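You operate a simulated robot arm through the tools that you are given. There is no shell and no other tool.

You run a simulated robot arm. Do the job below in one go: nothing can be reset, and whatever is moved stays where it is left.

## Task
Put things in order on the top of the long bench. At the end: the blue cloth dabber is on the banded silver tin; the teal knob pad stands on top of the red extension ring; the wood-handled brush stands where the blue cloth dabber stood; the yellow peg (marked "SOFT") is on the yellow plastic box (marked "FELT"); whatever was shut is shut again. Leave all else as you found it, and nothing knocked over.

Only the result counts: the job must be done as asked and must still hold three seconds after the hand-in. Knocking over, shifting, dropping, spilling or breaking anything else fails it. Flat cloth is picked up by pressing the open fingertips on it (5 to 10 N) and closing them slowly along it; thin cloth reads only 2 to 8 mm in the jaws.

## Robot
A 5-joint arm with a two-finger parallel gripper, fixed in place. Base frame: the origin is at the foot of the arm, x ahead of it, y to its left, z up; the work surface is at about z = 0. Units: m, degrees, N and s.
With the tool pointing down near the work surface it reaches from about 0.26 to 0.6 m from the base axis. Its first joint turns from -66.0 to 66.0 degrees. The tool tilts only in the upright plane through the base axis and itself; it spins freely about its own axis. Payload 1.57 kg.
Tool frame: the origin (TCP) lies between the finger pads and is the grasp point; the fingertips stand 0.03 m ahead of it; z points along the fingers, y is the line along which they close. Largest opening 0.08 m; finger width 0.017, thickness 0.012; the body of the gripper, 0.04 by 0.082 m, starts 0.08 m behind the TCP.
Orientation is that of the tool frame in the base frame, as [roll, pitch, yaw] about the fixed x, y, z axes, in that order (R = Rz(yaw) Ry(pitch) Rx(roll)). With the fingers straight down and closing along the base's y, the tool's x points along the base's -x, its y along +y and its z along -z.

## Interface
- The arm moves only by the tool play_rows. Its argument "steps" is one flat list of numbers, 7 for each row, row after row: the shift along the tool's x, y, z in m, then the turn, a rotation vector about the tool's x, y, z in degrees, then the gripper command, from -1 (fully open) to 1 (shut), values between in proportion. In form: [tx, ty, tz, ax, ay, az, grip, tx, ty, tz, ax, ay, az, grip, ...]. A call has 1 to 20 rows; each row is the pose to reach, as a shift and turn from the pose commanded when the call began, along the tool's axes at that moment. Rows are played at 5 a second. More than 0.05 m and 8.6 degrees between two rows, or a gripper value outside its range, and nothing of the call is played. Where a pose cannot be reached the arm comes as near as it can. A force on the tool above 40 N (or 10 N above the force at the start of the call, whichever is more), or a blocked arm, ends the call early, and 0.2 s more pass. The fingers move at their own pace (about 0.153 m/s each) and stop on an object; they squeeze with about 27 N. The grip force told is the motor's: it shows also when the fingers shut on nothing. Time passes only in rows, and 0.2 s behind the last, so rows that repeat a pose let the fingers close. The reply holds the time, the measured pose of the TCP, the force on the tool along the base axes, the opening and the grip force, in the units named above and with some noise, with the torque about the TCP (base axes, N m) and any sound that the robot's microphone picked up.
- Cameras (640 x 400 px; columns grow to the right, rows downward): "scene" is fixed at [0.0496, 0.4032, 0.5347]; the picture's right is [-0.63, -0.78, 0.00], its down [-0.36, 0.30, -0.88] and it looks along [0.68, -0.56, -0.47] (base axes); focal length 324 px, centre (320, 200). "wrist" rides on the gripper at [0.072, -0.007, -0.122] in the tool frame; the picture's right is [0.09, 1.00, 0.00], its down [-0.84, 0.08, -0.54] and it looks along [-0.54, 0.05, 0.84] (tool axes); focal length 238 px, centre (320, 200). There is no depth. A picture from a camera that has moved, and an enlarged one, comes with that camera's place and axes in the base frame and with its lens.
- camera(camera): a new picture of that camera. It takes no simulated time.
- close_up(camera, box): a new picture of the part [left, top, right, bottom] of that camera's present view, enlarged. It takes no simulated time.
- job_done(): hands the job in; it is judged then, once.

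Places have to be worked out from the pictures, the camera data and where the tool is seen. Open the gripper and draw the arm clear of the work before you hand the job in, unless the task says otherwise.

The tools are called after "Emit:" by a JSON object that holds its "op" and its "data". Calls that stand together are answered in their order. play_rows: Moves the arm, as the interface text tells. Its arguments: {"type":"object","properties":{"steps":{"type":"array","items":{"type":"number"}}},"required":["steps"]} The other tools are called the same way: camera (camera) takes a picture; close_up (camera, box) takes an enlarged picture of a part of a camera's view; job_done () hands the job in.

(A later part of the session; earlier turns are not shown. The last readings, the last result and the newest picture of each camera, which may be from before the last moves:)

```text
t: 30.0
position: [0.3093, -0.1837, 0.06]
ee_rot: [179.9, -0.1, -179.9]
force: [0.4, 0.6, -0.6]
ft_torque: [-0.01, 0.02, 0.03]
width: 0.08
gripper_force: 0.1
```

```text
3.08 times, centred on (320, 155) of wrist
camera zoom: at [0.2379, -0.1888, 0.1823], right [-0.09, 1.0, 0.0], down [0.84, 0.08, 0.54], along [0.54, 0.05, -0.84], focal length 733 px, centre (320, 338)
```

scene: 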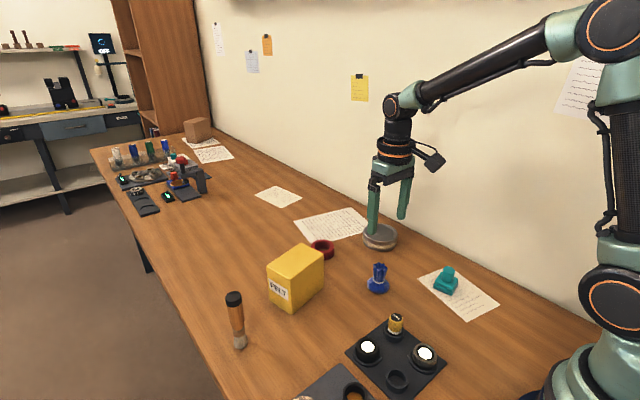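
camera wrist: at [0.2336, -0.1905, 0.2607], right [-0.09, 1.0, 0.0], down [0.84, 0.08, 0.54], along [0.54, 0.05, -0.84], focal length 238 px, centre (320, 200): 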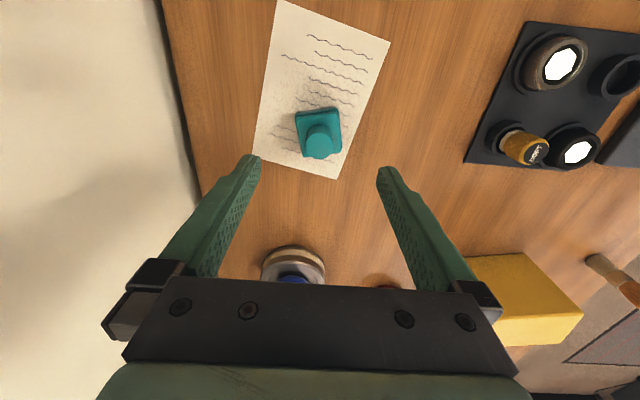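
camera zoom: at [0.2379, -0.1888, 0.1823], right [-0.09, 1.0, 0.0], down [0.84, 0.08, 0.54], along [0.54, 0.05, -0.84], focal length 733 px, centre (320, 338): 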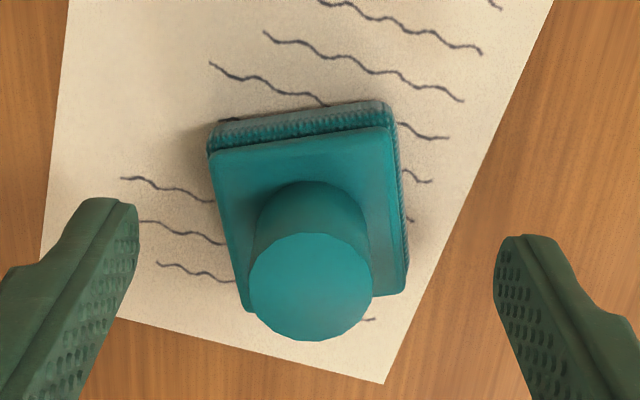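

Centred well. I lower 3 mm so the tips sit just above the plate and close on the knob.

Emit:
{"op": "play_rows", "data": {"steps": [-0.001, 0, 0.003, 0, 0, 0, -1, -0.001, 0, 0.003, 0, 0, 0, -0.3, -0.001, 0, 0.003, 0, 0, 0, 0.2, -0.001, 0, 0.003, 0, 0, 0, 0.6, -0.001, 0, 0.003, 0, 0, 0, 1, -0.001, 0, 0.003, 0, 0, 0, 1, -0.001, 0, 0.003, 0, 0, 0, 1]}}

Emit:
{"op": "play_rows", "data": {"steps": [0, 0, -0.001, 0, 0, 0, 1, 0, 0, -0.003, 0, 0, 0, 1, 0, 0, -0.006, 0, 0, 0, 1, 0, 0, -0.01, 0, 0, 0, 1, 0, 0, -0.014, 0, 0, 0, 1, 0, 0, -0.018, 0, 0, 0, 1, 0, 0, -0.02, 0, 0, 0, 1]}}

Emit:
{"op": "close_up", "data": {"camera": "scene", "box": [400, 220, 500, 310]}}

```text
t: 31.6
position: [0.3096, -0.1829, 0.0579]
ee_rot: [-180.0, 0.1, 180.0]
force: [-0.2, 1.2, 0.6]
ft_torque: [0.01, -0.02, 0.03]
width: 0.0246
gripper_force: 26.9
```

```text
t: 33.2
position: [0.3097, -0.1827, 0.0784]
ee_rot: [-180.0, 0.1, 180.0]
force: [0.5, 0.1, -0.7]
ft_torque: [-0.02, 0.01, -0.01]
width: 0.0244
gripper_force: 26.8
```

```text
4.44 times, centred on (450, 265) of scene
camera zoom: at [0.0496, 0.4032, 0.5347], right [-0.63, -0.78, 0.0], down [-0.36, 0.3, -0.88], along [0.68, -0.56, -0.47], focal length 1441 px, centre (-258, -89)
```

zoom: 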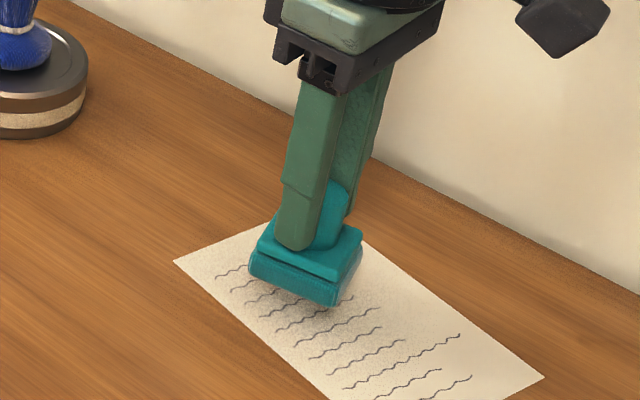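

The pad is held and the sheet stayed put. I raise it another 50 mm and start carrying it gently towards the ring.

Emit:
{"op": "play_rows", "data": {"steps": [0, 0, -0.002, 0, 0, 0, 1, 0, 0, -0.006, 0, 0, 0, 1, 0, 0, -0.012, 0, 0, 0, 1, 0, 0, -0.019, 0, 0, 0, 1, 0, 0, -0.026, 0, 0, 0, 1, 0, 0, -0.033, 0, 0, 0, 1, 0, 0, -0.04, 0, 0, 0, 1, 0, 0, -0.046, 0, 0, 0, 1, 0, 0, -0.05, 0, 0, 0, 1, -0.0036, 0.0018, -0.05, 0, 0, 0, 1, -0.0107, 0.0054, -0.05, 0, 0, 0, 1, -0.0215, 0.0107, -0.05, 0, 0, 0, 1, -0.034, 0.017, -0.05, 0, 0, 0, 1, -0.0465, 0.0232, -0.05, 0, 0, 0, 1, -0.059, 0.0295, -0.05, 0, 0, 0, 1, -0.0715, 0.0358, -0.05, 0, 0, 0, 1, -0.082, 0.041, -0.05, 0, 0, 0, 1, -0.0894, 0.0447, -0.05, 0, 0, 0, 1, -0.093, 0.0465, -0.05, 0, 0, 0, 1]}}

Emit:
{"op": "play_rows", "data": {"steps": [-0.0036, 0.0018, 0, 0, 0, 0, 1, -0.0107, 0.0054, 0, 0, 0, 0, 1, -0.0215, 0.0107, 0, 0, 0, 0, 1, -0.034, 0.017, 0, 0, 0, 0, 1, -0.0465, 0.0232, 0, 0, 0, 0, 1, -0.059, 0.0295, 0, 0, 0, 0, 1, -0.0715, 0.0358, 0, 0, 0, 0, 1, -0.084, 0.042, 0, 0, 0, 0, 1, -0.0965, 0.0482, 0, 0, 0, 0, 1, -0.109, 0.0545, 0, 0, 0, 0, 1, -0.1215, 0.0607, 0, 0, 0, 0, 1, -0.134, 0.067, 0, 0, 0, 0, 1, -0.1465, 0.0732, 0, 0, 0, 0, 1, -0.158, 0.079, 0, 0, 0, 0, 1, -0.168, 0.084, 0, 0, 0, 0, 1, -0.176, 0.088, 0, 0, 0, 0, 1, -0.18, 0.09, 0, 0, 0, 0, 1, -0.18, 0.09, 0, 0, 0, 0, 1]}}

Emit:
{"op": "camera", "data": {"camera": "wrist"}}

Emit:
{"op": "close_up", "data": {"camera": "scene", "box": [270, 150, 420, 270]}}

```text
t: 37.2
position: [0.4027, -0.1374, 0.1288]
ee_rot: [-179.9, 0.0, -180.0]
force: [-0.6, -0.7, -0.5]
ft_torque: [0.03, 0.02, 0.01]
width: 0.0244
gripper_force: 26.8
```

```text
t: 41.0
position: [0.5838, -0.046, 0.1292]
ee_rot: [179.9, 0.0, 179.9]
force: [0.1, 1.0, -0.2]
ft_torque: [-0.01, 0.0, 0.01]
width: 0.0246
gripper_force: 27.0
```

```text
taken
camera wrist: at [0.5123, -0.0524, 0.2504], right [-0.09, 1.0, 0.0], down [0.84, 0.08, 0.54], along [0.54, 0.05, -0.84], focal length 238 px, centre (320, 200)
```

wrist: 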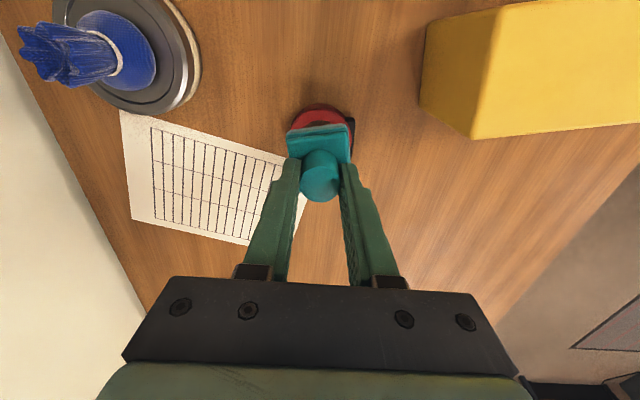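

```text
3.33 times, centred on (345, 210) of scene
camera zoom: at [0.0496, 0.4032, 0.5347], right [-0.63, -0.78, 0.0], down [-0.36, 0.3, -0.88], along [0.68, -0.56, -0.47], focal length 1081 px, centre (237, 167)
```

zoom: 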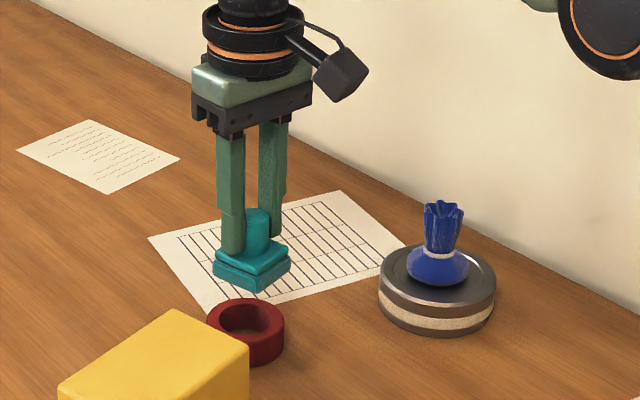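

The pad hangs above the ring. I zoom in on the ring under the pad to align.

Emit:
{"op": "close_up", "data": {"camera": "wrist", "box": [260, 80, 380, 180]}}

```text
4.00 times, centred on (320, 130) of wrist
camera zoom: at [0.5123, -0.0524, 0.2504], right [-0.09, 1.0, 0.0], down [0.84, 0.08, 0.54], along [0.54, 0.05, -0.84], focal length 953 px, centre (320, 480)
```

zoom: 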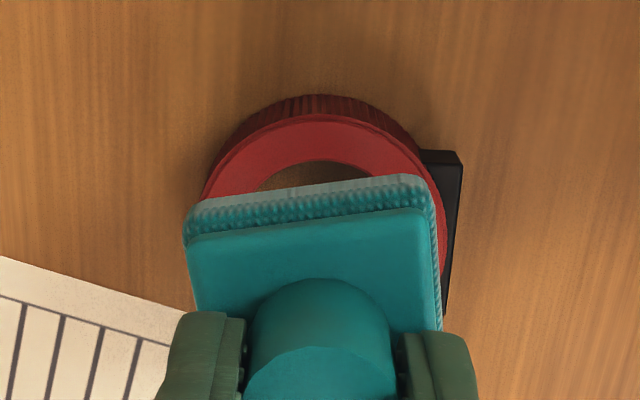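

Ring centre works out at about (0.587,-0.0445), so I shift +3 mm in x and +1 mm in y while descending 38 mm.

Emit:
{"op": "play_rows", "data": {"steps": [-0.0027, 0.001, 0.004, 0, 0, 0, 1, -0.0027, 0.001, 0.01, 0, 0, 0, 1, -0.0027, 0.001, 0.017, 0, 0, 0, 1, -0.0027, 0.001, 0.024, 0, 0, 0, 1, -0.0027, 0.001, 0.031, 0, 0, 0, 1, -0.0027, 0.001, 0.036, 0, 0, 0, 1, -0.0027, 0.001, 0.038, 0, 0, 0, 1, -0.0027, 0.001, 0.038, 0, 0, 0, 1]}}

Emit:
{"op": "close_up", "data": {"camera": "scene", "box": [280, 180, 380, 260]}}

Emit:
{"op": "close_up", "data": {"camera": "wrist", "box": [260, 80, 380, 180]}}

```text
t: 42.8
position: [0.5853, -0.046, 0.0899]
ee_rot: [179.9, 0.0, 180.0]
force: [0.3, 0.1, -1.0]
ft_torque: [-0.03, 0.01, 0.02]
width: 0.0246
gripper_force: 27.1
```

```text
5.00 times, centred on (330, 220) of scene
camera zoom: at [0.0496, 0.4032, 0.5347], right [-0.63, -0.78, 0.0], down [-0.36, 0.3, -0.88], along [0.68, -0.56, -0.47], focal length 1621 px, centre (270, 100)
```

zoom: 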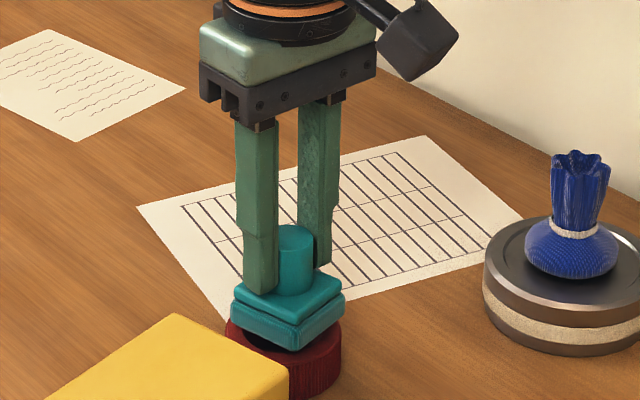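

```text
4.00 times, centred on (320, 130) of wrist
camera zoom: at [0.5145, -0.0515, 0.2125], right [-0.09, 1.0, 0.0], down [0.84, 0.08, 0.54], along [0.54, 0.05, -0.84], focal length 953 px, centre (320, 480)
```

zoom: 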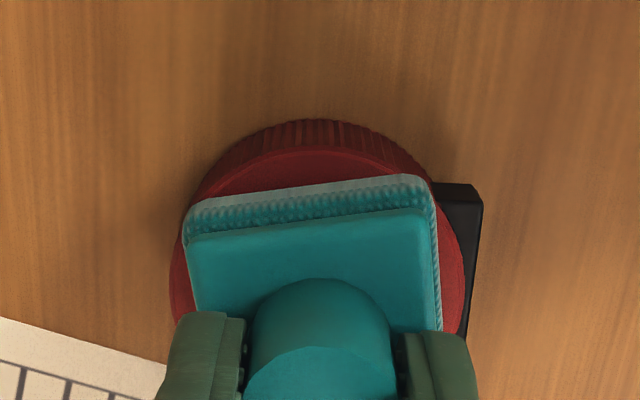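

The pad is aligned on the ring within about 1 mm. I lower in 1 mm steps until contact.

Emit:
{"op": "play_rows", "data": {"steps": [0, 0, 0.001, 0, 0, 0, 1, 0, 0, 0.002, 0, 0, 0, 1, 0, 0, 0.003, 0, 0, 0, 1, 0, 0, 0.004, 0, 0, 0, 1, 0, 0, 0.004, 0, 0, 0, 1]}}

Emit:
{"op": "close_up", "data": {"camera": "scene", "box": [300, 210, 360, 260]}}

```text
t: 44.0
position: [0.586, -0.0462, 0.0864]
ee_rot: [180.0, 0.1, -180.0]
force: [0.3, -0.2, -0.7]
ft_torque: [0.02, 0.0, 0.0]
width: 0.0244
gripper_force: 27.2
```

```text
8.00 times, centred on (330, 235) of scene
camera zoom: at [0.0496, 0.4032, 0.5347], right [-0.63, -0.78, 0.0], down [-0.36, 0.3, -0.88], along [0.68, -0.56, -0.47], focal length 2594 px, centre (240, -80)
```

zoom: 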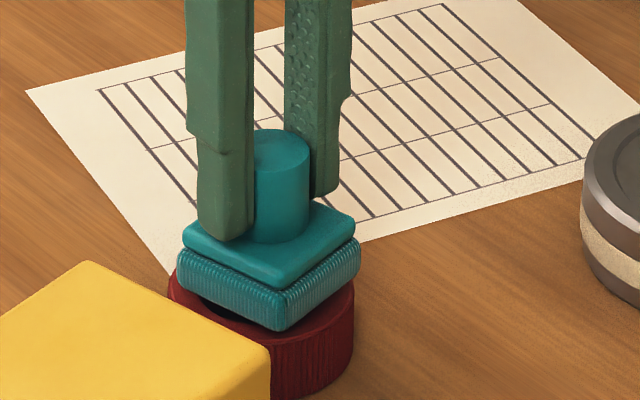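

No contact yet. I go down further in 1 mm steps.

Emit:
{"op": "play_rows", "data": {"steps": [0, 0, 0.001, 0, 0, 0, 1, 0, 0, 0.002, 0, 0, 0, 1, 0, 0, 0.002, 0, 0, 0, 1]}}

Emit:
{"op": "play_rows", "data": {"steps": [0, 0, 0.001, 0, 0, 0, 1, 0, 0, 0.001, 0, 0, 0, 1]}}

Emit:
{"op": "play_rows", "data": {"steps": [0, 0, 0.001, 0, 0, 0, 1, 0, 0, 0.001, 0, 0, 0, 1]}}

Emit:
{"op": "close_up", "data": {"camera": "scene", "box": [300, 210, 360, 260]}}

```text
t: 44.8
position: [0.587, -0.0453, 0.0849]
ee_rot: [-180.0, 0.0, 179.9]
force: [-1.2, 0.0, -0.8]
ft_torque: [-0.01, 0.02, 0.0]
width: 0.0245
gripper_force: 27.2
```

```text
t: 45.4
position: [0.5863, -0.0458, 0.0852]
ee_rot: [179.9, 0.0, -180.0]
force: [-0.2, 0.1, -1.0]
ft_torque: [-0.02, -0.01, 0.01]
width: 0.0246
gripper_force: 26.7
```

```text
t: 46.0
position: [0.5872, -0.0449, 0.0839]
ee_rot: [180.0, 0.0, -179.9]
force: [-0.2, 0.0, 0.3]
ft_torque: [0.0, 0.05, 0.0]
width: 0.0243
gripper_force: 26.7
```

```text
8.00 times, centred on (330, 235) of scene
camera zoom: at [0.0496, 0.4032, 0.5347], right [-0.63, -0.78, 0.0], down [-0.36, 0.3, -0.88], along [0.68, -0.56, -0.47], focal length 2594 px, centre (240, -80)
```

zoom: 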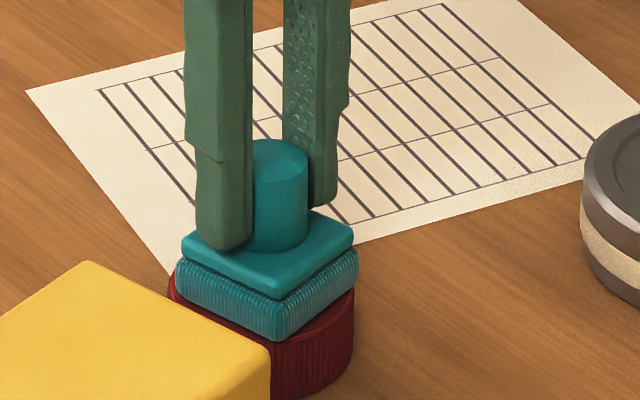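

The force is beginning to change (+1 N). One more mm to confirm contact.

Emit:
{"op": "play_rows", "data": {"steps": [0, 0, 0.001, 0, 0, 0, 1, 0, 0, 0.001, 0, 0, 0, 1]}}

Emit:
{"op": "close_up", "data": {"camera": "wrist", "box": [240, 80, 400, 200]}}

```text
t: 46.6
position: [0.5868, -0.0457, 0.0824]
ee_rot: [180.0, 0.1, 179.9]
force: [-3.6, 0.0, 8.2]
ft_torque: [-0.05, 0.23, 0.0]
width: 0.0245
gripper_force: 27.0
```

```text
3.33 times, centred on (320, 140) of wrist
camera zoom: at [0.515, -0.0513, 0.2047], right [-0.09, 1.0, 0.0], down [0.84, 0.08, 0.54], along [0.54, 0.05, -0.84], focal length 794 px, centre (320, 400)
```

zoom: 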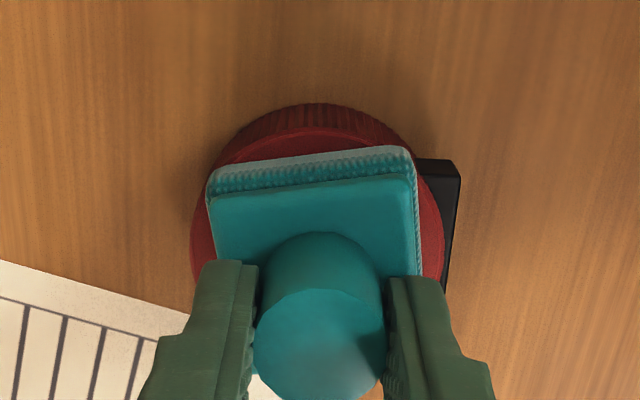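

Contact is clear (+9 N). I back off 1 mm to relieve it, open in stages and rise straight up.

Emit:
{"op": "play_rows", "data": {"steps": [0, 0, -0.0008, 0, 0, 0, 1, 0, 0, -0.0008, 0, 0, 0, 0.5, 0, 0, -0.0008, 0, 0, 0, 0.3, 0, 0, -0.0008, 0, 0, 0, 0, 0, 0, -0.0008, 0, 0, 0, -0.5, 0, 0, -0.0008, 0, 0, 0, -1, 0, 0, -0.0008, 0, 0, 0, -1, 0, 0, -0.01, 0, 0, 0, -1, 0, 0, -0.03, 0, 0, 0, -1, 0, 0, -0.06, 0, 0, 0, -1, 0, 0, -0.1, 0, 0, 0, -1, 0, 0, -0.1, 0, 0, 0, -1]}}

Emit:
{"op": "camera", "data": {"camera": "wrist"}}

Emit:
{"op": "close_up", "data": {"camera": "scene", "box": [300, 210, 360, 260]}}

```text
t: 49.2
position: [0.5855, -0.0443, 0.1831]
ee_rot: [-180.0, -0.1, 180.0]
force: [-0.8, -0.6, -0.2]
ft_torque: [0.01, -0.01, -0.02]
width: 0.0801
gripper_force: 0.0
```

```text
taken
camera wrist: at [0.5143, -0.0514, 0.3043], right [-0.09, 1.0, 0.0], down [0.84, 0.08, 0.54], along [0.54, 0.05, -0.84], focal length 238 px, centre (320, 200)
```

wrist: 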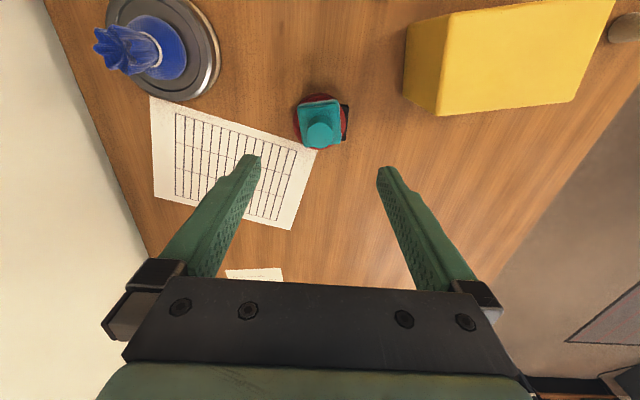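

```text
8.00 times, centred on (330, 235) of scene
camera zoom: at [0.0496, 0.4032, 0.5347], right [-0.63, -0.78, 0.0], down [-0.36, 0.3, -0.88], along [0.68, -0.56, -0.47], focal length 2594 px, centre (240, -80)
```

zoom: 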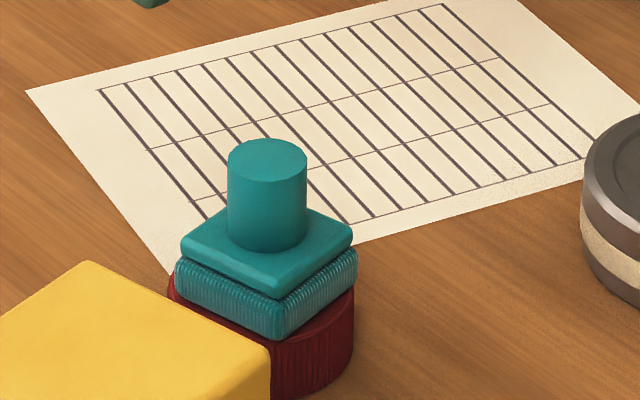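

The teal pad stands squarely on the ring. Next is the brush: I move at z≈0.2 to above (0.469,0.256).

Emit:
{"op": "play_rows", "data": {"steps": [0.006, 0.015, -0.017, 0, 0, 0, -1, 0.022, 0.056, -0.02, 0, 0, 0, -1, 0.038, 0.098, -0.02, 0, 0, 0, -1, 0.054, 0.139, -0.02, 0, 0, 0, -1, 0.07, 0.18, -0.02, 0, 0, 0, -1, 0.086, 0.221, -0.02, 0, 0, 0, -1, 0.102, 0.262, -0.02, 0, 0, 0, -1, 0.117, 0.3, -0.02, 0, 0, 0, -1, 0.117, 0.3, -0.02, 0, 0, 0, -1]}}

Emit:
{"op": "camera", "data": {"camera": "wrist"}}

Emit:
{"op": "close_up", "data": {"camera": "scene", "box": [190, 250, 290, 370]}}

```text
t: 51.2
position: [0.4701, 0.2547, 0.2011]
ee_rot: [-180.0, 0.0, 180.0]
force: [0.4, 0.3, 0.0]
ft_torque: [-0.02, 0.02, -0.03]
width: 0.0801
gripper_force: 0.1
```

```text
taken
camera wrist: at [0.3972, 0.2486, 0.3236], right [-0.09, 1.0, 0.0], down [0.84, 0.08, 0.54], along [0.54, 0.05, -0.84], focal length 238 px, centre (320, 200)
```

wrist: 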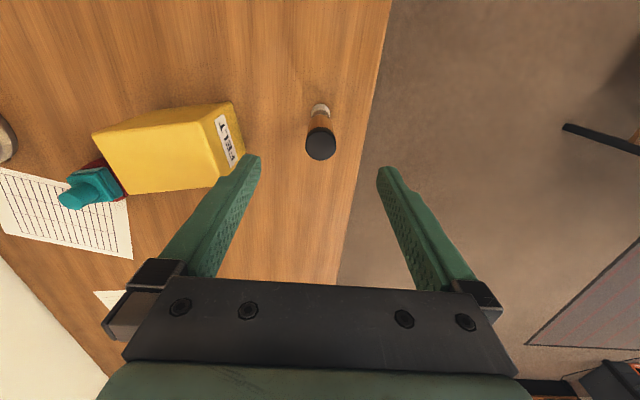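

```text
3.33 times, centred on (240, 310) of scene
camera zoom: at [0.0496, 0.4032, 0.5347], right [-0.63, -0.78, 0.0], down [-0.36, 0.3, -0.88], along [0.68, -0.56, -0.47], focal length 1081 px, centre (587, -167)
```

zoom: 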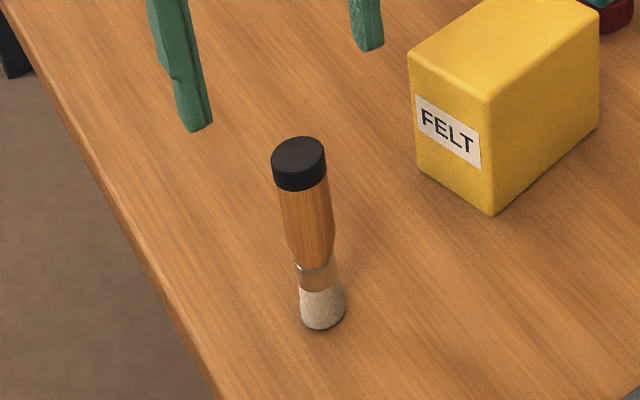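

I enlarge the wrist view of the brush to measure it.

Emit:
{"op": "close_up", "data": {"camera": "wrist", "box": [270, 80, 370, 180]}}

Emit:
{"op": "close_up", "data": {"camera": "scene", "box": [215, 285, 265, 355]}}

```text
4.00 times, centred on (320, 130) of wrist
camera zoom: at [0.3972, 0.2486, 0.3236], right [-0.09, 1.0, 0.0], down [0.84, 0.08, 0.54], along [0.54, 0.05, -0.84], focal length 953 px, centre (320, 480)
```

zoom: 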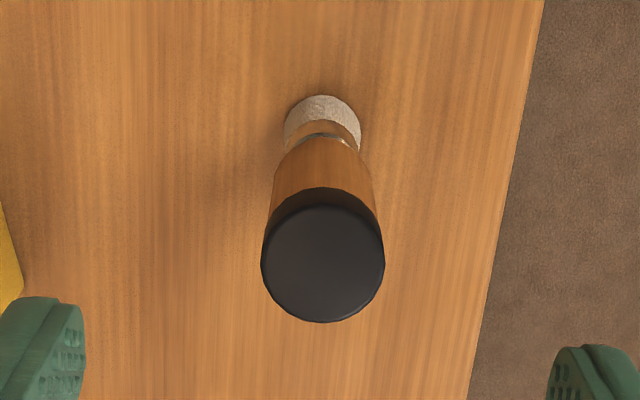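

```text
5.71 times, centred on (240, 320) of scene
camera zoom: at [0.0496, 0.4032, 0.5347], right [-0.63, -0.78, 0.0], down [-0.36, 0.3, -0.88], along [0.68, -0.56, -0.47], focal length 1853 px, centre (777, -486)
```

zoom: 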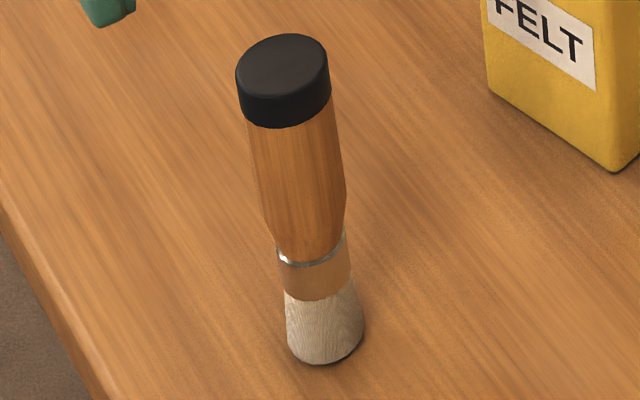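

The brush stands at (0.471,0.256), 0.119 m tall with a 27 mm black cap. I descend around it to TCP z≈0.10 with open fingers.

Emit:
{"op": "play_rows", "data": {"steps": [-0.0015, 0.0005, 0.03, 0, 0, 0, -1, -0.0015, 0.0005, 0.06, 0, 0, 0, -1, -0.0015, 0.0005, 0.085, 0, 0, 0, -1, -0.0015, 0.0005, 0.101, 0, 0, 0, -1, -0.0015, 0.0005, 0.101, 0, 0, 0, -1]}}

Emit:
{"op": "camera", "data": {"camera": "wrist"}}

Emit:
{"op": "close_up", "data": {"camera": "scene", "box": [190, 230, 290, 360]}}

```text
t: 52.4
position: [0.4708, 0.2554, 0.1007]
ee_rot: [-180.0, 0.0, -179.9]
force: [0.6, -0.6, 0.5]
ft_torque: [0.01, -0.02, 0.01]
width: 0.0798
gripper_force: 0.1
```

```text
taken
camera wrist: at [0.3989, 0.2484, 0.2221], right [-0.09, 1.0, 0.0], down [0.84, 0.08, 0.54], along [0.54, 0.05, -0.84], focal length 238 px, centre (320, 200)
```

wrist: 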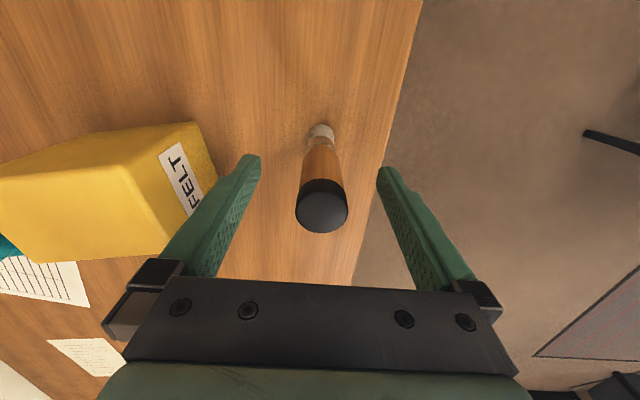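

```text
3.08 times, centred on (240, 295) of scene
camera zoom: at [0.0496, 0.4032, 0.5347], right [-0.63, -0.78, 0.0], down [-0.36, 0.3, -0.88], along [0.68, -0.56, -0.47], focal length 998 px, centre (566, -92)
```

zoom: 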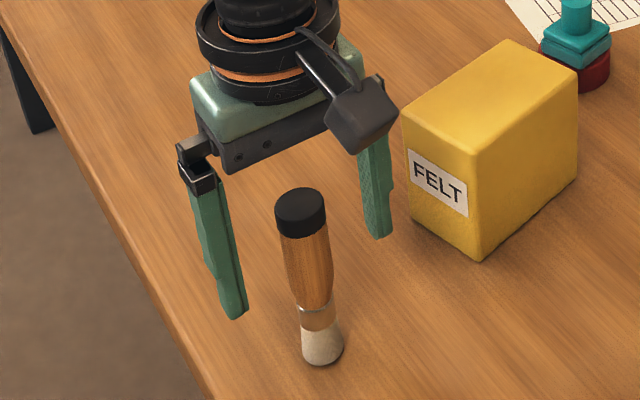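

The brush is centred between the fingers. I close slowly.

Emit:
{"op": "play_rows", "data": {"steps": [0, 0, 0, 0, 0, 0, -0.4, 0, 0, 0, 0, 0, 0, 0, 0, 0, 0, 0, 0, 0, 0.2, 0, 0, 0, 0, 0, 0, 0.35, 0, 0, 0, 0, 0, 0, 0.5, 0, 0, 0, 0, 0, 0, 1, 0, 0, 0, 0, 0, 0, 1, 0, 0, 0, 0, 0, 0, 1]}}

Emit:
{"op": "play_rows", "data": {"steps": [0, 0, -0.001, 0, 0, 0, 1, 0, 0, -0.003, 0, 0, 0, 1, 0, 0, -0.006, 0, 0, 0, 1, 0, 0, -0.009, 0, 0, 0, 1, 0, 0, -0.01, 0, 0, 0, 1]}}

Emit:
{"op": "close_up", "data": {"camera": "scene", "box": [190, 230, 290, 360]}}

Emit:
{"op": "close_up", "data": {"camera": "wrist", "box": [250, 100, 390, 250]}}

```text
t: 54.2
position: [0.4704, 0.2546, 0.1016]
ee_rot: [-179.8, 0.0, -180.0]
force: [0.6, -0.4, -0.3]
ft_torque: [0.02, -0.03, -0.04]
width: 0.0262
gripper_force: 27.0
```

```text
t: 55.4
position: [0.4709, 0.2546, 0.1104]
ee_rot: [180.0, 0.0, -180.0]
force: [-0.9, 0.2, -0.6]
ft_torque: [0.01, 0.0, 0.0]
width: 0.0262
gripper_force: 26.4
```

```text
3.08 times, centred on (240, 295) of scene
camera zoom: at [0.0496, 0.4032, 0.5347], right [-0.63, -0.78, 0.0], down [-0.36, 0.3, -0.88], along [0.68, -0.56, -0.47], focal length 998 px, centre (566, -92)
```

zoom: 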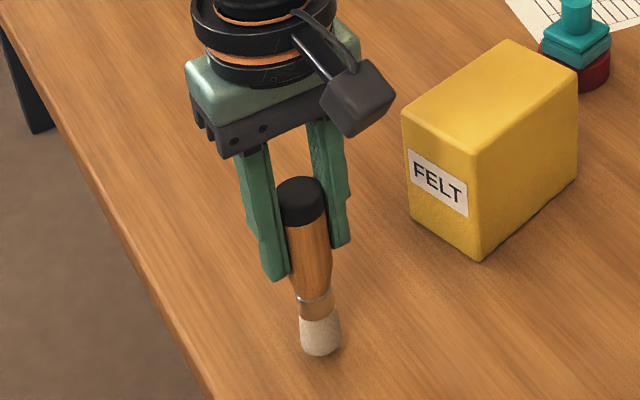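

```text
2.67 times, centred on (320, 175) of wrist
camera zoom: at [0.3991, 0.249, 0.2325], right [-0.09, 1.0, 0.0], down [0.84, 0.08, 0.54], along [0.54, 0.05, -0.84], focal length 636 px, centre (320, 267)
```

zoom: 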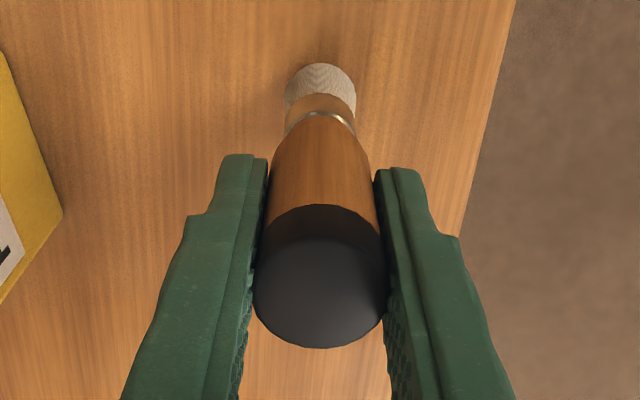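

Brush held (26 mm) and lifted. I raise it 50 mm more and move inwards to x≈0.405 to pass well clear of the box.

Emit:
{"op": "play_rows", "data": {"steps": [0, 0, -0.002, 0, 0, 0, 1, 0, 0, -0.006, 0, 0, 0, 1, 0, 0, -0.012, 0, 0, 0, 1, 0, 0, -0.019, 0, 0, 0, 1, 0, 0, -0.026, 0, 0, 0, 1, 0, 0, -0.033, 0, 0, 0, 1, 0, 0, -0.04, 0, 0, 0, 1, 0, 0, -0.046, 0, 0, 0, 1, 0, 0, -0.05, 0, 0, 0, 1, 0.003, 0, -0.05, 0, 0, 0, 1, 0.009, 0, -0.05, 0, 0, 0, 1, 0.018, 0, -0.05, 0, 0, 0, 1, 0.028, 0, -0.05, 0, 0, 0, 1, 0.038, 0, -0.05, 0, 0, 0, 1, 0.048, 0, -0.05, 0, 0, 0, 1, 0.057, 0, -0.05, 0, 0, 0, 1, 0.063, 0, -0.05, 0, 0, 0, 1, 0.066, 0, -0.05, 0, 0, 0, 1]}}

Emit:
{"op": "close_up", "data": {"camera": "scene", "box": [150, 180, 350, 360]}}

```text
t: 59.2
position: [0.4047, 0.2542, 0.1605]
ee_rot: [-180.0, 0.0, -179.9]
force: [0.1, -0.2, 0.0]
ft_torque: [0.0, 0.01, 0.01]
width: 0.0254
gripper_force: 27.0
```

```text
2.22 times, centred on (250, 270) of scene
camera zoom: at [0.0496, 0.4032, 0.5347], right [-0.63, -0.78, 0.0], down [-0.36, 0.3, -0.88], along [0.68, -0.56, -0.47], focal length 720 px, centre (476, 44)
```

zoom: 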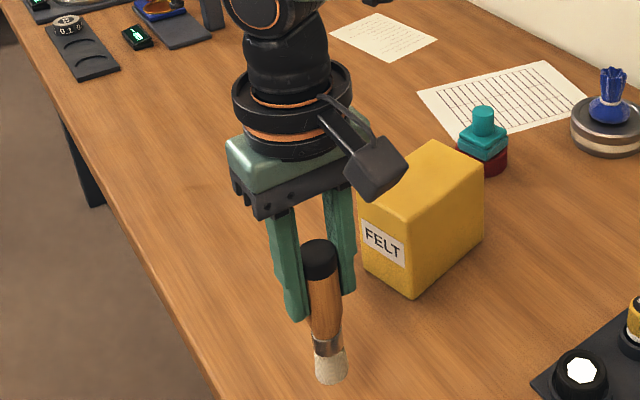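

The reading dropped slightly to 25.4 mm, so I check with the wrist camera that the brush isn't slipping.

Emit:
{"op": "close_up", "data": {"camera": "wrist", "box": [250, 100, 390, 250]}}

Emit:
{"op": "close_up", "data": {"camera": "scene", "box": [220, 250, 280, 360]}}

```text
2.67 times, centred on (320, 175) of wrist
camera zoom: at [0.3331, 0.2491, 0.2827], right [-0.09, 1.0, 0.0], down [0.84, 0.08, 0.54], along [0.54, 0.05, -0.84], focal length 636 px, centre (320, 267)
```

zoom: 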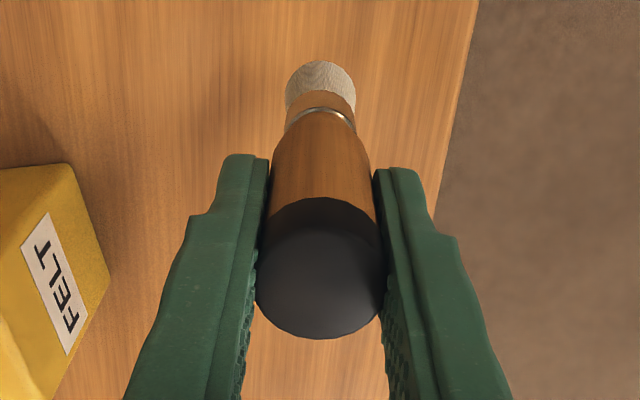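

```text
3.64 times, centred on (250, 305) of scene
camera zoom: at [0.0496, 0.4032, 0.5347], right [-0.63, -0.78, 0.0], down [-0.36, 0.3, -0.88], along [0.68, -0.56, -0.47], focal length 1179 px, centre (574, -182)
```

zoom: 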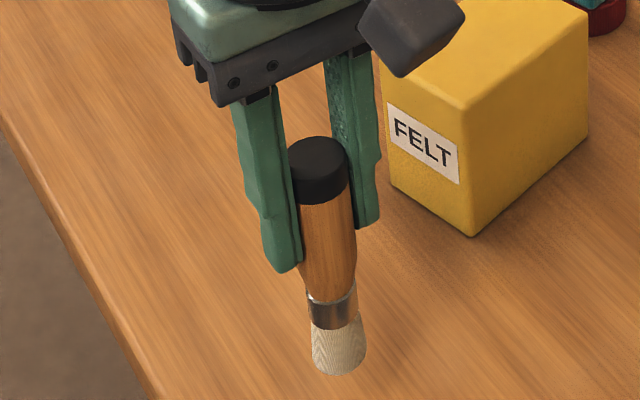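

It has crept down by only about 2 mm, still secure. I carry it along y to the dabber's old place at (0.405,-0.065).

Emit:
{"op": "play_rows", "data": {"steps": [0, -0.004, 0, 0, 0, 0, 1, 0, -0.012, 0, 0, 0, 0, 1, 0, -0.026, 0, 0, 0, 0, 1, 0, -0.044, 0, 0, 0, 0, 1, 0, -0.062, 0, 0, 0, 0, 1, 0, -0.08, 0, 0, 0, 0, 1, 0, -0.098, 0, 0, 0, 0, 1, 0, -0.116, 0, 0, 0, 0, 1, 0, -0.134, 0, 0, 0, 0, 1, 0, -0.152, 0, 0, 0, 0, 1, 0, -0.17, 0, 0, 0, 0, 1, 0, -0.188, 0, 0, 0, 0, 1, 0, -0.206, 0, 0, 0, 0, 1, 0, -0.224, 0, 0, 0, 0, 1, 0, -0.242, 0, 0, 0, 0, 1, 0, -0.26, 0, 0, 0, 0, 1, 0, -0.278, 0, 0, 0, 0, 1, 0, -0.296, 0, 0, 0, 0, 1, 0, -0.311, 0, 0, 0, 0, 1, 0, -0.3195, 0, 0, 0, 0, 1]}}

Emit:
{"op": "camera", "data": {"camera": "wrist"}}

Emit:
{"op": "close_up", "data": {"camera": "scene", "box": [320, 180, 440, 310]}}

```text
t: 63.4
position: [0.404, -0.0651, 0.1602]
ee_rot: [179.9, -0.1, -180.0]
force: [0.5, 0.0, -0.3]
ft_torque: [-0.01, 0.01, 0.0]
width: 0.0249
gripper_force: 27.0
```

```text
taken
camera wrist: at [0.3331, -0.0715, 0.2825], right [-0.09, 1.0, 0.0], down [0.84, 0.08, 0.54], along [0.54, 0.05, -0.84], focal length 238 px, centre (320, 200)
```

wrist: 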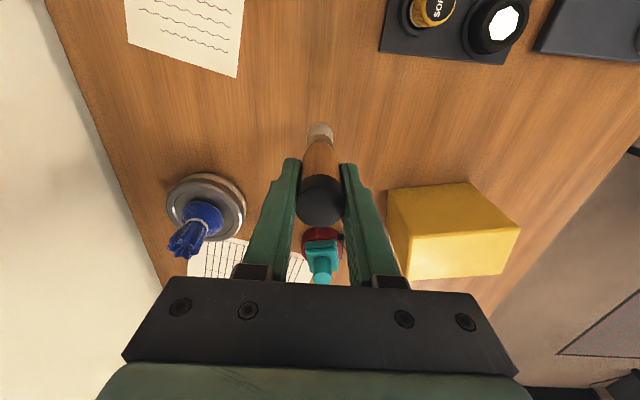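

```text
3.08 times, centred on (380, 245) of scene
camera zoom: at [0.0496, 0.4032, 0.5347], right [-0.63, -0.78, 0.0], down [-0.36, 0.3, -0.88], along [0.68, -0.56, -0.47], focal length 998 px, centre (135, 62)
```

zoom: 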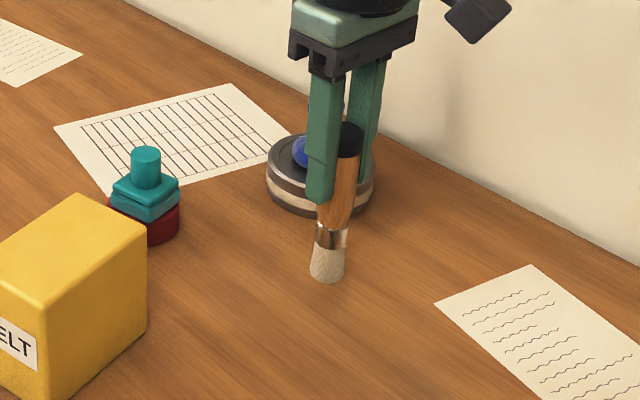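

The brush is over the old dabber spot. I lower it 44 mm, then probe for contact.

Emit:
{"op": "play_rows", "data": {"steps": [0, 0, 0.004, 0, 0, 0, 1, 0, 0, 0.01, 0, 0, 0, 1, 0, 0, 0.017, 0, 0, 0, 1, 0, 0, 0.024, 0, 0, 0, 1, 0, 0, 0.031, 0, 0, 0, 1, 0, 0, 0.037, 0, 0, 0, 1, 0, 0, 0.042, 0, 0, 0, 1, 0, 0, 0.044, 0, 0, 0, 1, 0, 0, 0.044, 0, 0, 0, 1]}}

Emit:
{"op": "close_up", "data": {"camera": "scene", "box": [340, 210, 420, 310]}}

Emit:
{"op": "close_up", "data": {"camera": "wrist", "box": [250, 100, 390, 250]}}

```text
t: 65.4
position: [0.404, -0.0646, 0.1157]
ee_rot: [-180.0, 0.0, -180.0]
force: [0.3, -0.5, 1.1]
ft_torque: [-0.01, 0.03, 0.0]
width: 0.0248
gripper_force: 27.3
```

```text
4.00 times, centred on (380, 260) of scene
camera zoom: at [0.0496, 0.4032, 0.5347], right [-0.63, -0.78, 0.0], down [-0.36, 0.3, -0.88], along [0.68, -0.56, -0.47], focal length 1297 px, centre (80, -40)
```

zoom: 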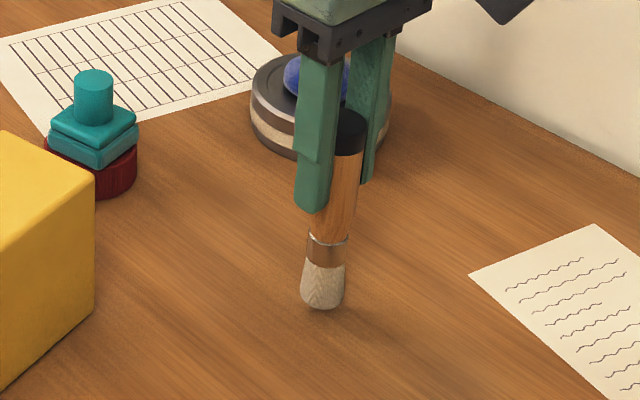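

```text
2.67 times, centred on (320, 175) of wrist
camera zoom: at [0.3329, -0.0708, 0.2384], right [-0.09, 1.0, 0.0], down [0.84, 0.08, 0.54], along [0.54, 0.05, -0.84], focal length 636 px, centre (320, 267)
```

zoom: 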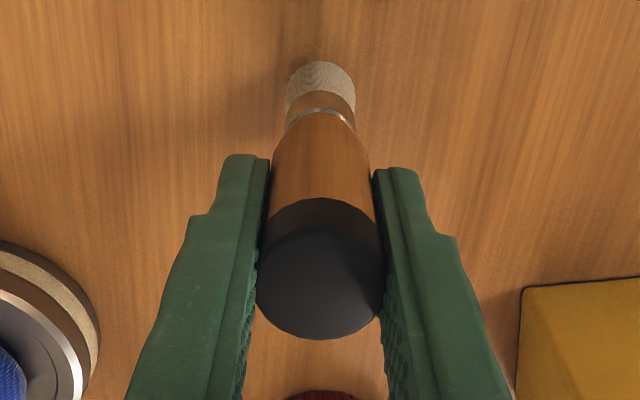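

The brush bottom is about 10 mm above the bench. I lower by 8 mm, then by single mm.

Emit:
{"op": "play_rows", "data": {"steps": [0, 0, 0.002, 0, 0, 0, 1, 0, 0, 0.004, 0, 0, 0, 1, 0, 0, 0.006, 0, 0, 0, 1, 0, 0, 0.007, 0, 0, 0, 1, 0, 0, 0.007, 0, 0, 0, 1]}}

Emit:
{"op": "play_rows", "data": {"steps": [0, 0, 0.001, 0, 0, 0, 1, 0, 0, 0.0015, 0, 0, 0, 1, 0, 0, 0.0015, 0, 0, 0, 1]}}

Emit:
{"op": "close_up", "data": {"camera": "scene", "box": [350, 240, 410, 310]}}

```text
t: 66.6
position: [0.4035, -0.066, 0.1096]
ee_rot: [180.0, 0.0, 179.9]
force: [-0.2, 0.1, -0.8]
ft_torque: [-0.03, -0.02, -0.02]
width: 0.0253
gripper_force: 27.4
```

```text
t: 67.4
position: [0.4052, -0.065, 0.1081]
ee_rot: [-180.0, 0.1, -180.0]
force: [-0.1, -0.7, -0.3]
ft_torque: [-0.03, 0.01, -0.02]
width: 0.0252
gripper_force: 27.0
```

```text
5.71 times, centred on (380, 275) of scene
camera zoom: at [0.0496, 0.4032, 0.5347], right [-0.63, -0.78, 0.0], down [-0.36, 0.3, -0.88], along [0.68, -0.56, -0.47], focal length 1853 px, centre (-23, -229)
```

zoom: 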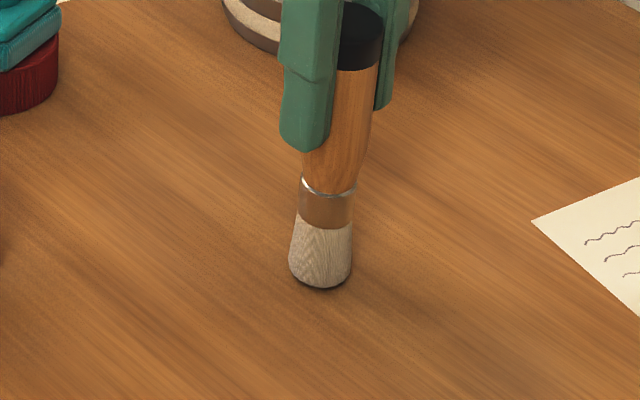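

No contact yet; the shadow shows a small gap. I continue in 1 mm steps.

Emit:
{"op": "play_rows", "data": {"steps": [0, 0, 0.001, 0, 0, 0, 1, 0, 0, 0.0015, 0, 0, 0, 1, 0, 0, 0.0015, 0, 0, 0, 1]}}

Emit:
{"op": "play_rows", "data": {"steps": [0, 0, 0.001, 0, 0, 0, 1, 0, 0, 0.001, 0, 0, 0, 1]}}

Emit:
{"op": "play_rows", "data": {"steps": [0, 0, 0.001, 0, 0, 0, 1, 0, 0, 0.001, 0, 0, 0, 1]}}

Emit:
{"op": "close_up", "data": {"camera": "scene", "box": [350, 240, 410, 310]}}

```text
t: 68.2
position: [0.4054, -0.0655, 0.1071]
ee_rot: [180.0, 0.0, 180.0]
force: [-0.3, -0.6, -0.4]
ft_torque: [0.0, 0.0, 0.01]
width: 0.0252
gripper_force: 26.9
```

```text
t: 68.8
position: [0.4044, -0.065, 0.1051]
ee_rot: [-180.0, 0.1, 180.0]
force: [0.4, 0.3, -1.3]
ft_torque: [-0.01, -0.01, 0.01]
width: 0.0251
gripper_force: 27.5
```

```text
t: 69.4
position: [0.4051, -0.0649, 0.1043]
ee_rot: [-180.0, 0.0, -180.0]
force: [-4.2, 0.1, 13.6]
ft_torque: [0.04, 0.44, 0.01]
width: 0.0251
gripper_force: 27.2
```

```text
5.71 times, centred on (380, 275) of scene
camera zoom: at [0.0496, 0.4032, 0.5347], right [-0.63, -0.78, 0.0], down [-0.36, 0.3, -0.88], along [0.68, -0.56, -0.47], focal length 1853 px, centre (-23, -229)
```

zoom: 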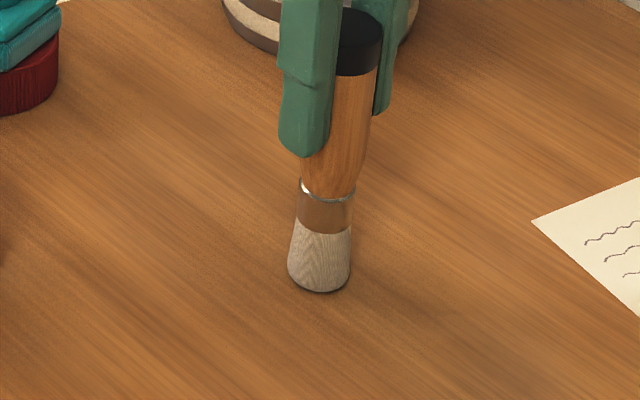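

Contact at +14 N. I back off about 1 mm and check that the brush is upright before releasing.

Emit:
{"op": "play_rows", "data": {"steps": [0, 0, -0.0008, 0, 0, 0, 1, 0, 0, -0.0008, 0, 0, 0, 1]}}

Emit:
{"op": "close_up", "data": {"camera": "wrist", "box": [250, 100, 390, 250]}}

Emit:
{"op": "close_up", "data": {"camera": "scene", "box": [340, 210, 420, 310]}}

```text
t: 70.0
position: [0.4061, -0.066, 0.1046]
ee_rot: [180.0, 0.2, 180.0]
force: [1.5, 0.1, 2.6]
ft_torque: [0.0, -0.09, 0.04]
width: 0.0252
gripper_force: 27.0
```

```text
2.67 times, centred on (320, 175) of wrist
camera zoom: at [0.3333, -0.0704, 0.227], right [-0.09, 1.0, 0.0], down [0.84, 0.08, 0.54], along [0.54, 0.05, -0.84], focal length 636 px, centre (320, 267)
```

zoom: 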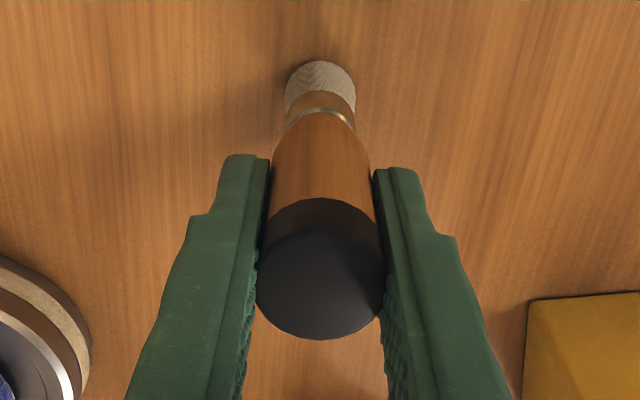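

```text
4.00 times, centred on (380, 260) of scene
camera zoom: at [0.0496, 0.4032, 0.5347], right [-0.63, -0.78, 0.0], down [-0.36, 0.3, -0.88], along [0.68, -0.56, -0.47], focal length 1297 px, centre (80, -40)
```

zoom: 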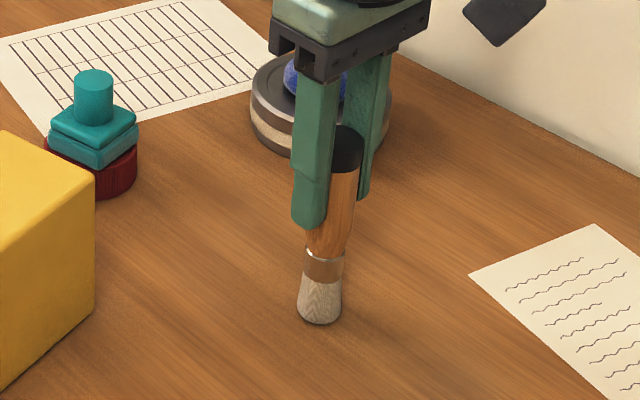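

The brush is upright: base and cap centres coincide at about (0.406,-0.064). I open in small stages, then rise.

Emit:
{"op": "play_rows", "data": {"steps": [0, 0, 0, 0, 0, 0, 0.45, 0, 0, 0, 0, 0, 0, 0.35, 0, 0, 0, 0, 0, 0, 0.3, 0, 0, 0, 0, 0, 0, 0.2, 0, 0, 0, 0, 0, 0, 0, 0, 0, 0, 0, 0, 0, -0.5, 0, 0, 0, 0, 0, 0, -1, 0, 0, 0, 0, 0, 0, -1, 0, 0, -0.02, 0, 0, 0, -1, 0, 0, -0.05, 0, 0, 0, -1, 0, 0, -0.09, 0, 0, 0, -1, 0, 0, -0.12, 0, 0, 0, -1, 0, 0, -0.12, 0, 0, 0, -1]}}

Emit:
{"op": "camera", "data": {"camera": "wrist"}}

Emit:
{"op": "camera", "data": {"camera": "scene"}}

```text
t: 72.8
position: [0.4052, -0.0647, 0.2255]
ee_rot: [-180.0, 0.1, -179.9]
force: [0.7, -0.1, 0.1]
ft_torque: [-0.03, 0.0, 0.01]
width: 0.0802
gripper_force: 0.0
```

```text
taken
camera wrist: at [0.3321, -0.0709, 0.3478], right [-0.09, 1.0, 0.0], down [0.84, 0.08, 0.54], along [0.54, 0.05, -0.84], focal length 238 px, centre (320, 200)
```

wrist: 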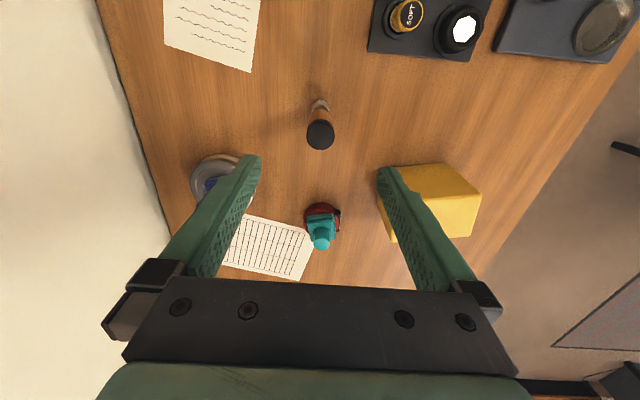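

```text
taken
```

scene: 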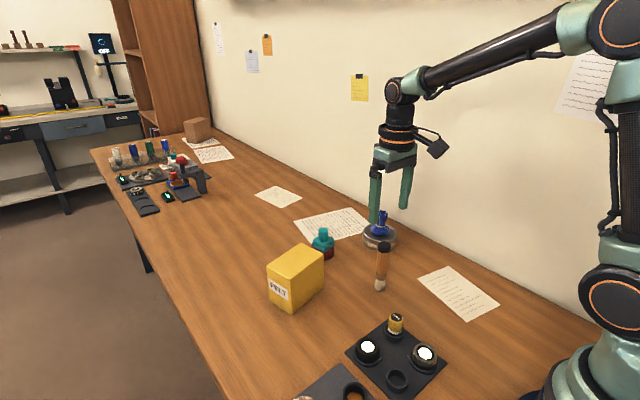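

The brush stands in the dabber's old place. Now the peg: I move above (0.297,0.013) and look closely.

Emit:
{"op": "play_rows", "data": {"steps": [0.036, 0.026, 0, 0, 0, 0, -1, 0.072, 0.052, 0, 0, 0, 0, -1, 0.108, 0.078, 0, 0, 0, 0, -1, 0.108, 0.078, 0.04, 0, 0, 0, -1, 0.108, 0.078, 0.08, 0, 0, 0, -1, 0.108, 0.078, 0.08, 0, 0, 0, -1]}}

Emit:
{"op": "camera", "data": {"camera": "wrist"}}

Emit:
{"op": "close_up", "data": {"camera": "wrist", "box": [240, 70, 400, 190]}}

Emit:
{"op": "close_up", "data": {"camera": "scene", "box": [360, 290, 440, 350]}}

```text
t: 74.2
position: [0.2983, 0.0126, 0.1443]
ee_rot: [-179.9, 0.0, 179.9]
force: [-1.3, -0.9, 0.4]
ft_torque: [-0.03, 0.0, -0.01]
width: 0.0798
gripper_force: 0.1
```

```text
taken
camera wrist: at [0.2261, 0.0074, 0.2665], right [-0.09, 1.0, 0.0], down [0.84, 0.08, 0.54], along [0.54, 0.05, -0.84], focal length 238 px, centre (320, 200)
```

wrist: 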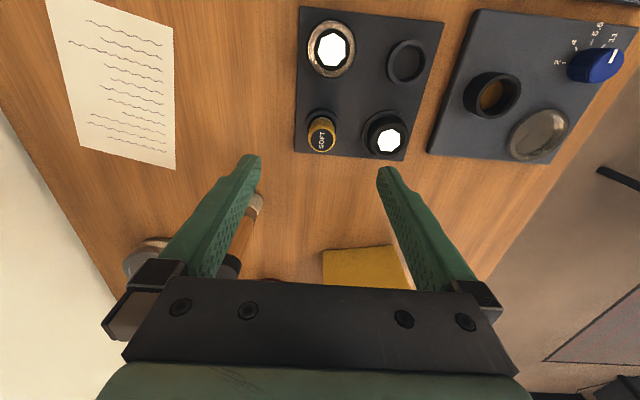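

```text
3.33 times, centred on (320, 130) of wrist
camera zoom: at [0.2261, 0.0074, 0.2665], right [-0.09, 1.0, 0.0], down [0.84, 0.08, 0.54], along [0.54, 0.05, -0.84], focal length 794 px, centre (320, 433)
```

zoom: 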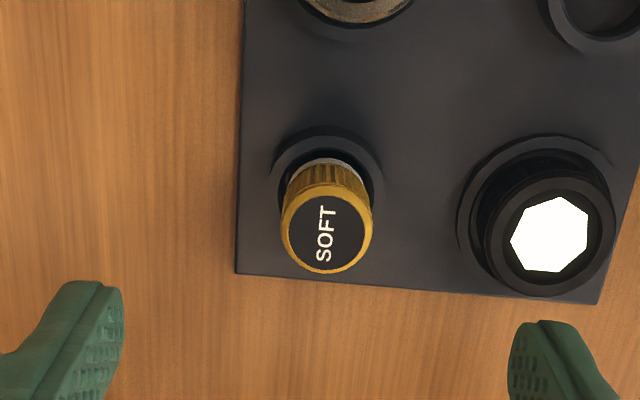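

```text
6.67 times, centred on (400, 320) of scene
camera zoom: at [0.0496, 0.4032, 0.5347], right [-0.63, -0.78, 0.0], down [-0.36, 0.3, -0.88], along [0.68, -0.56, -0.47], focal length 2161 px, centre (-213, -600)
```

zoom: 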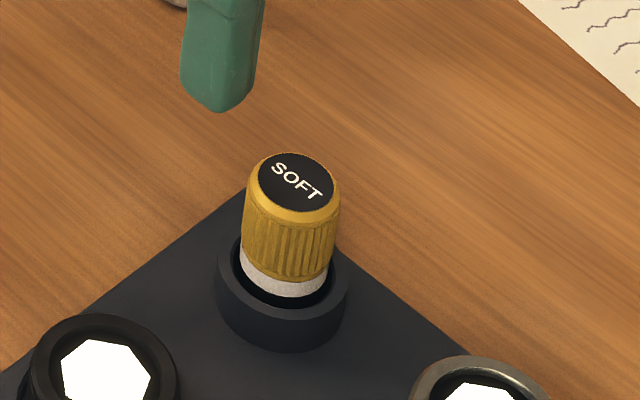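

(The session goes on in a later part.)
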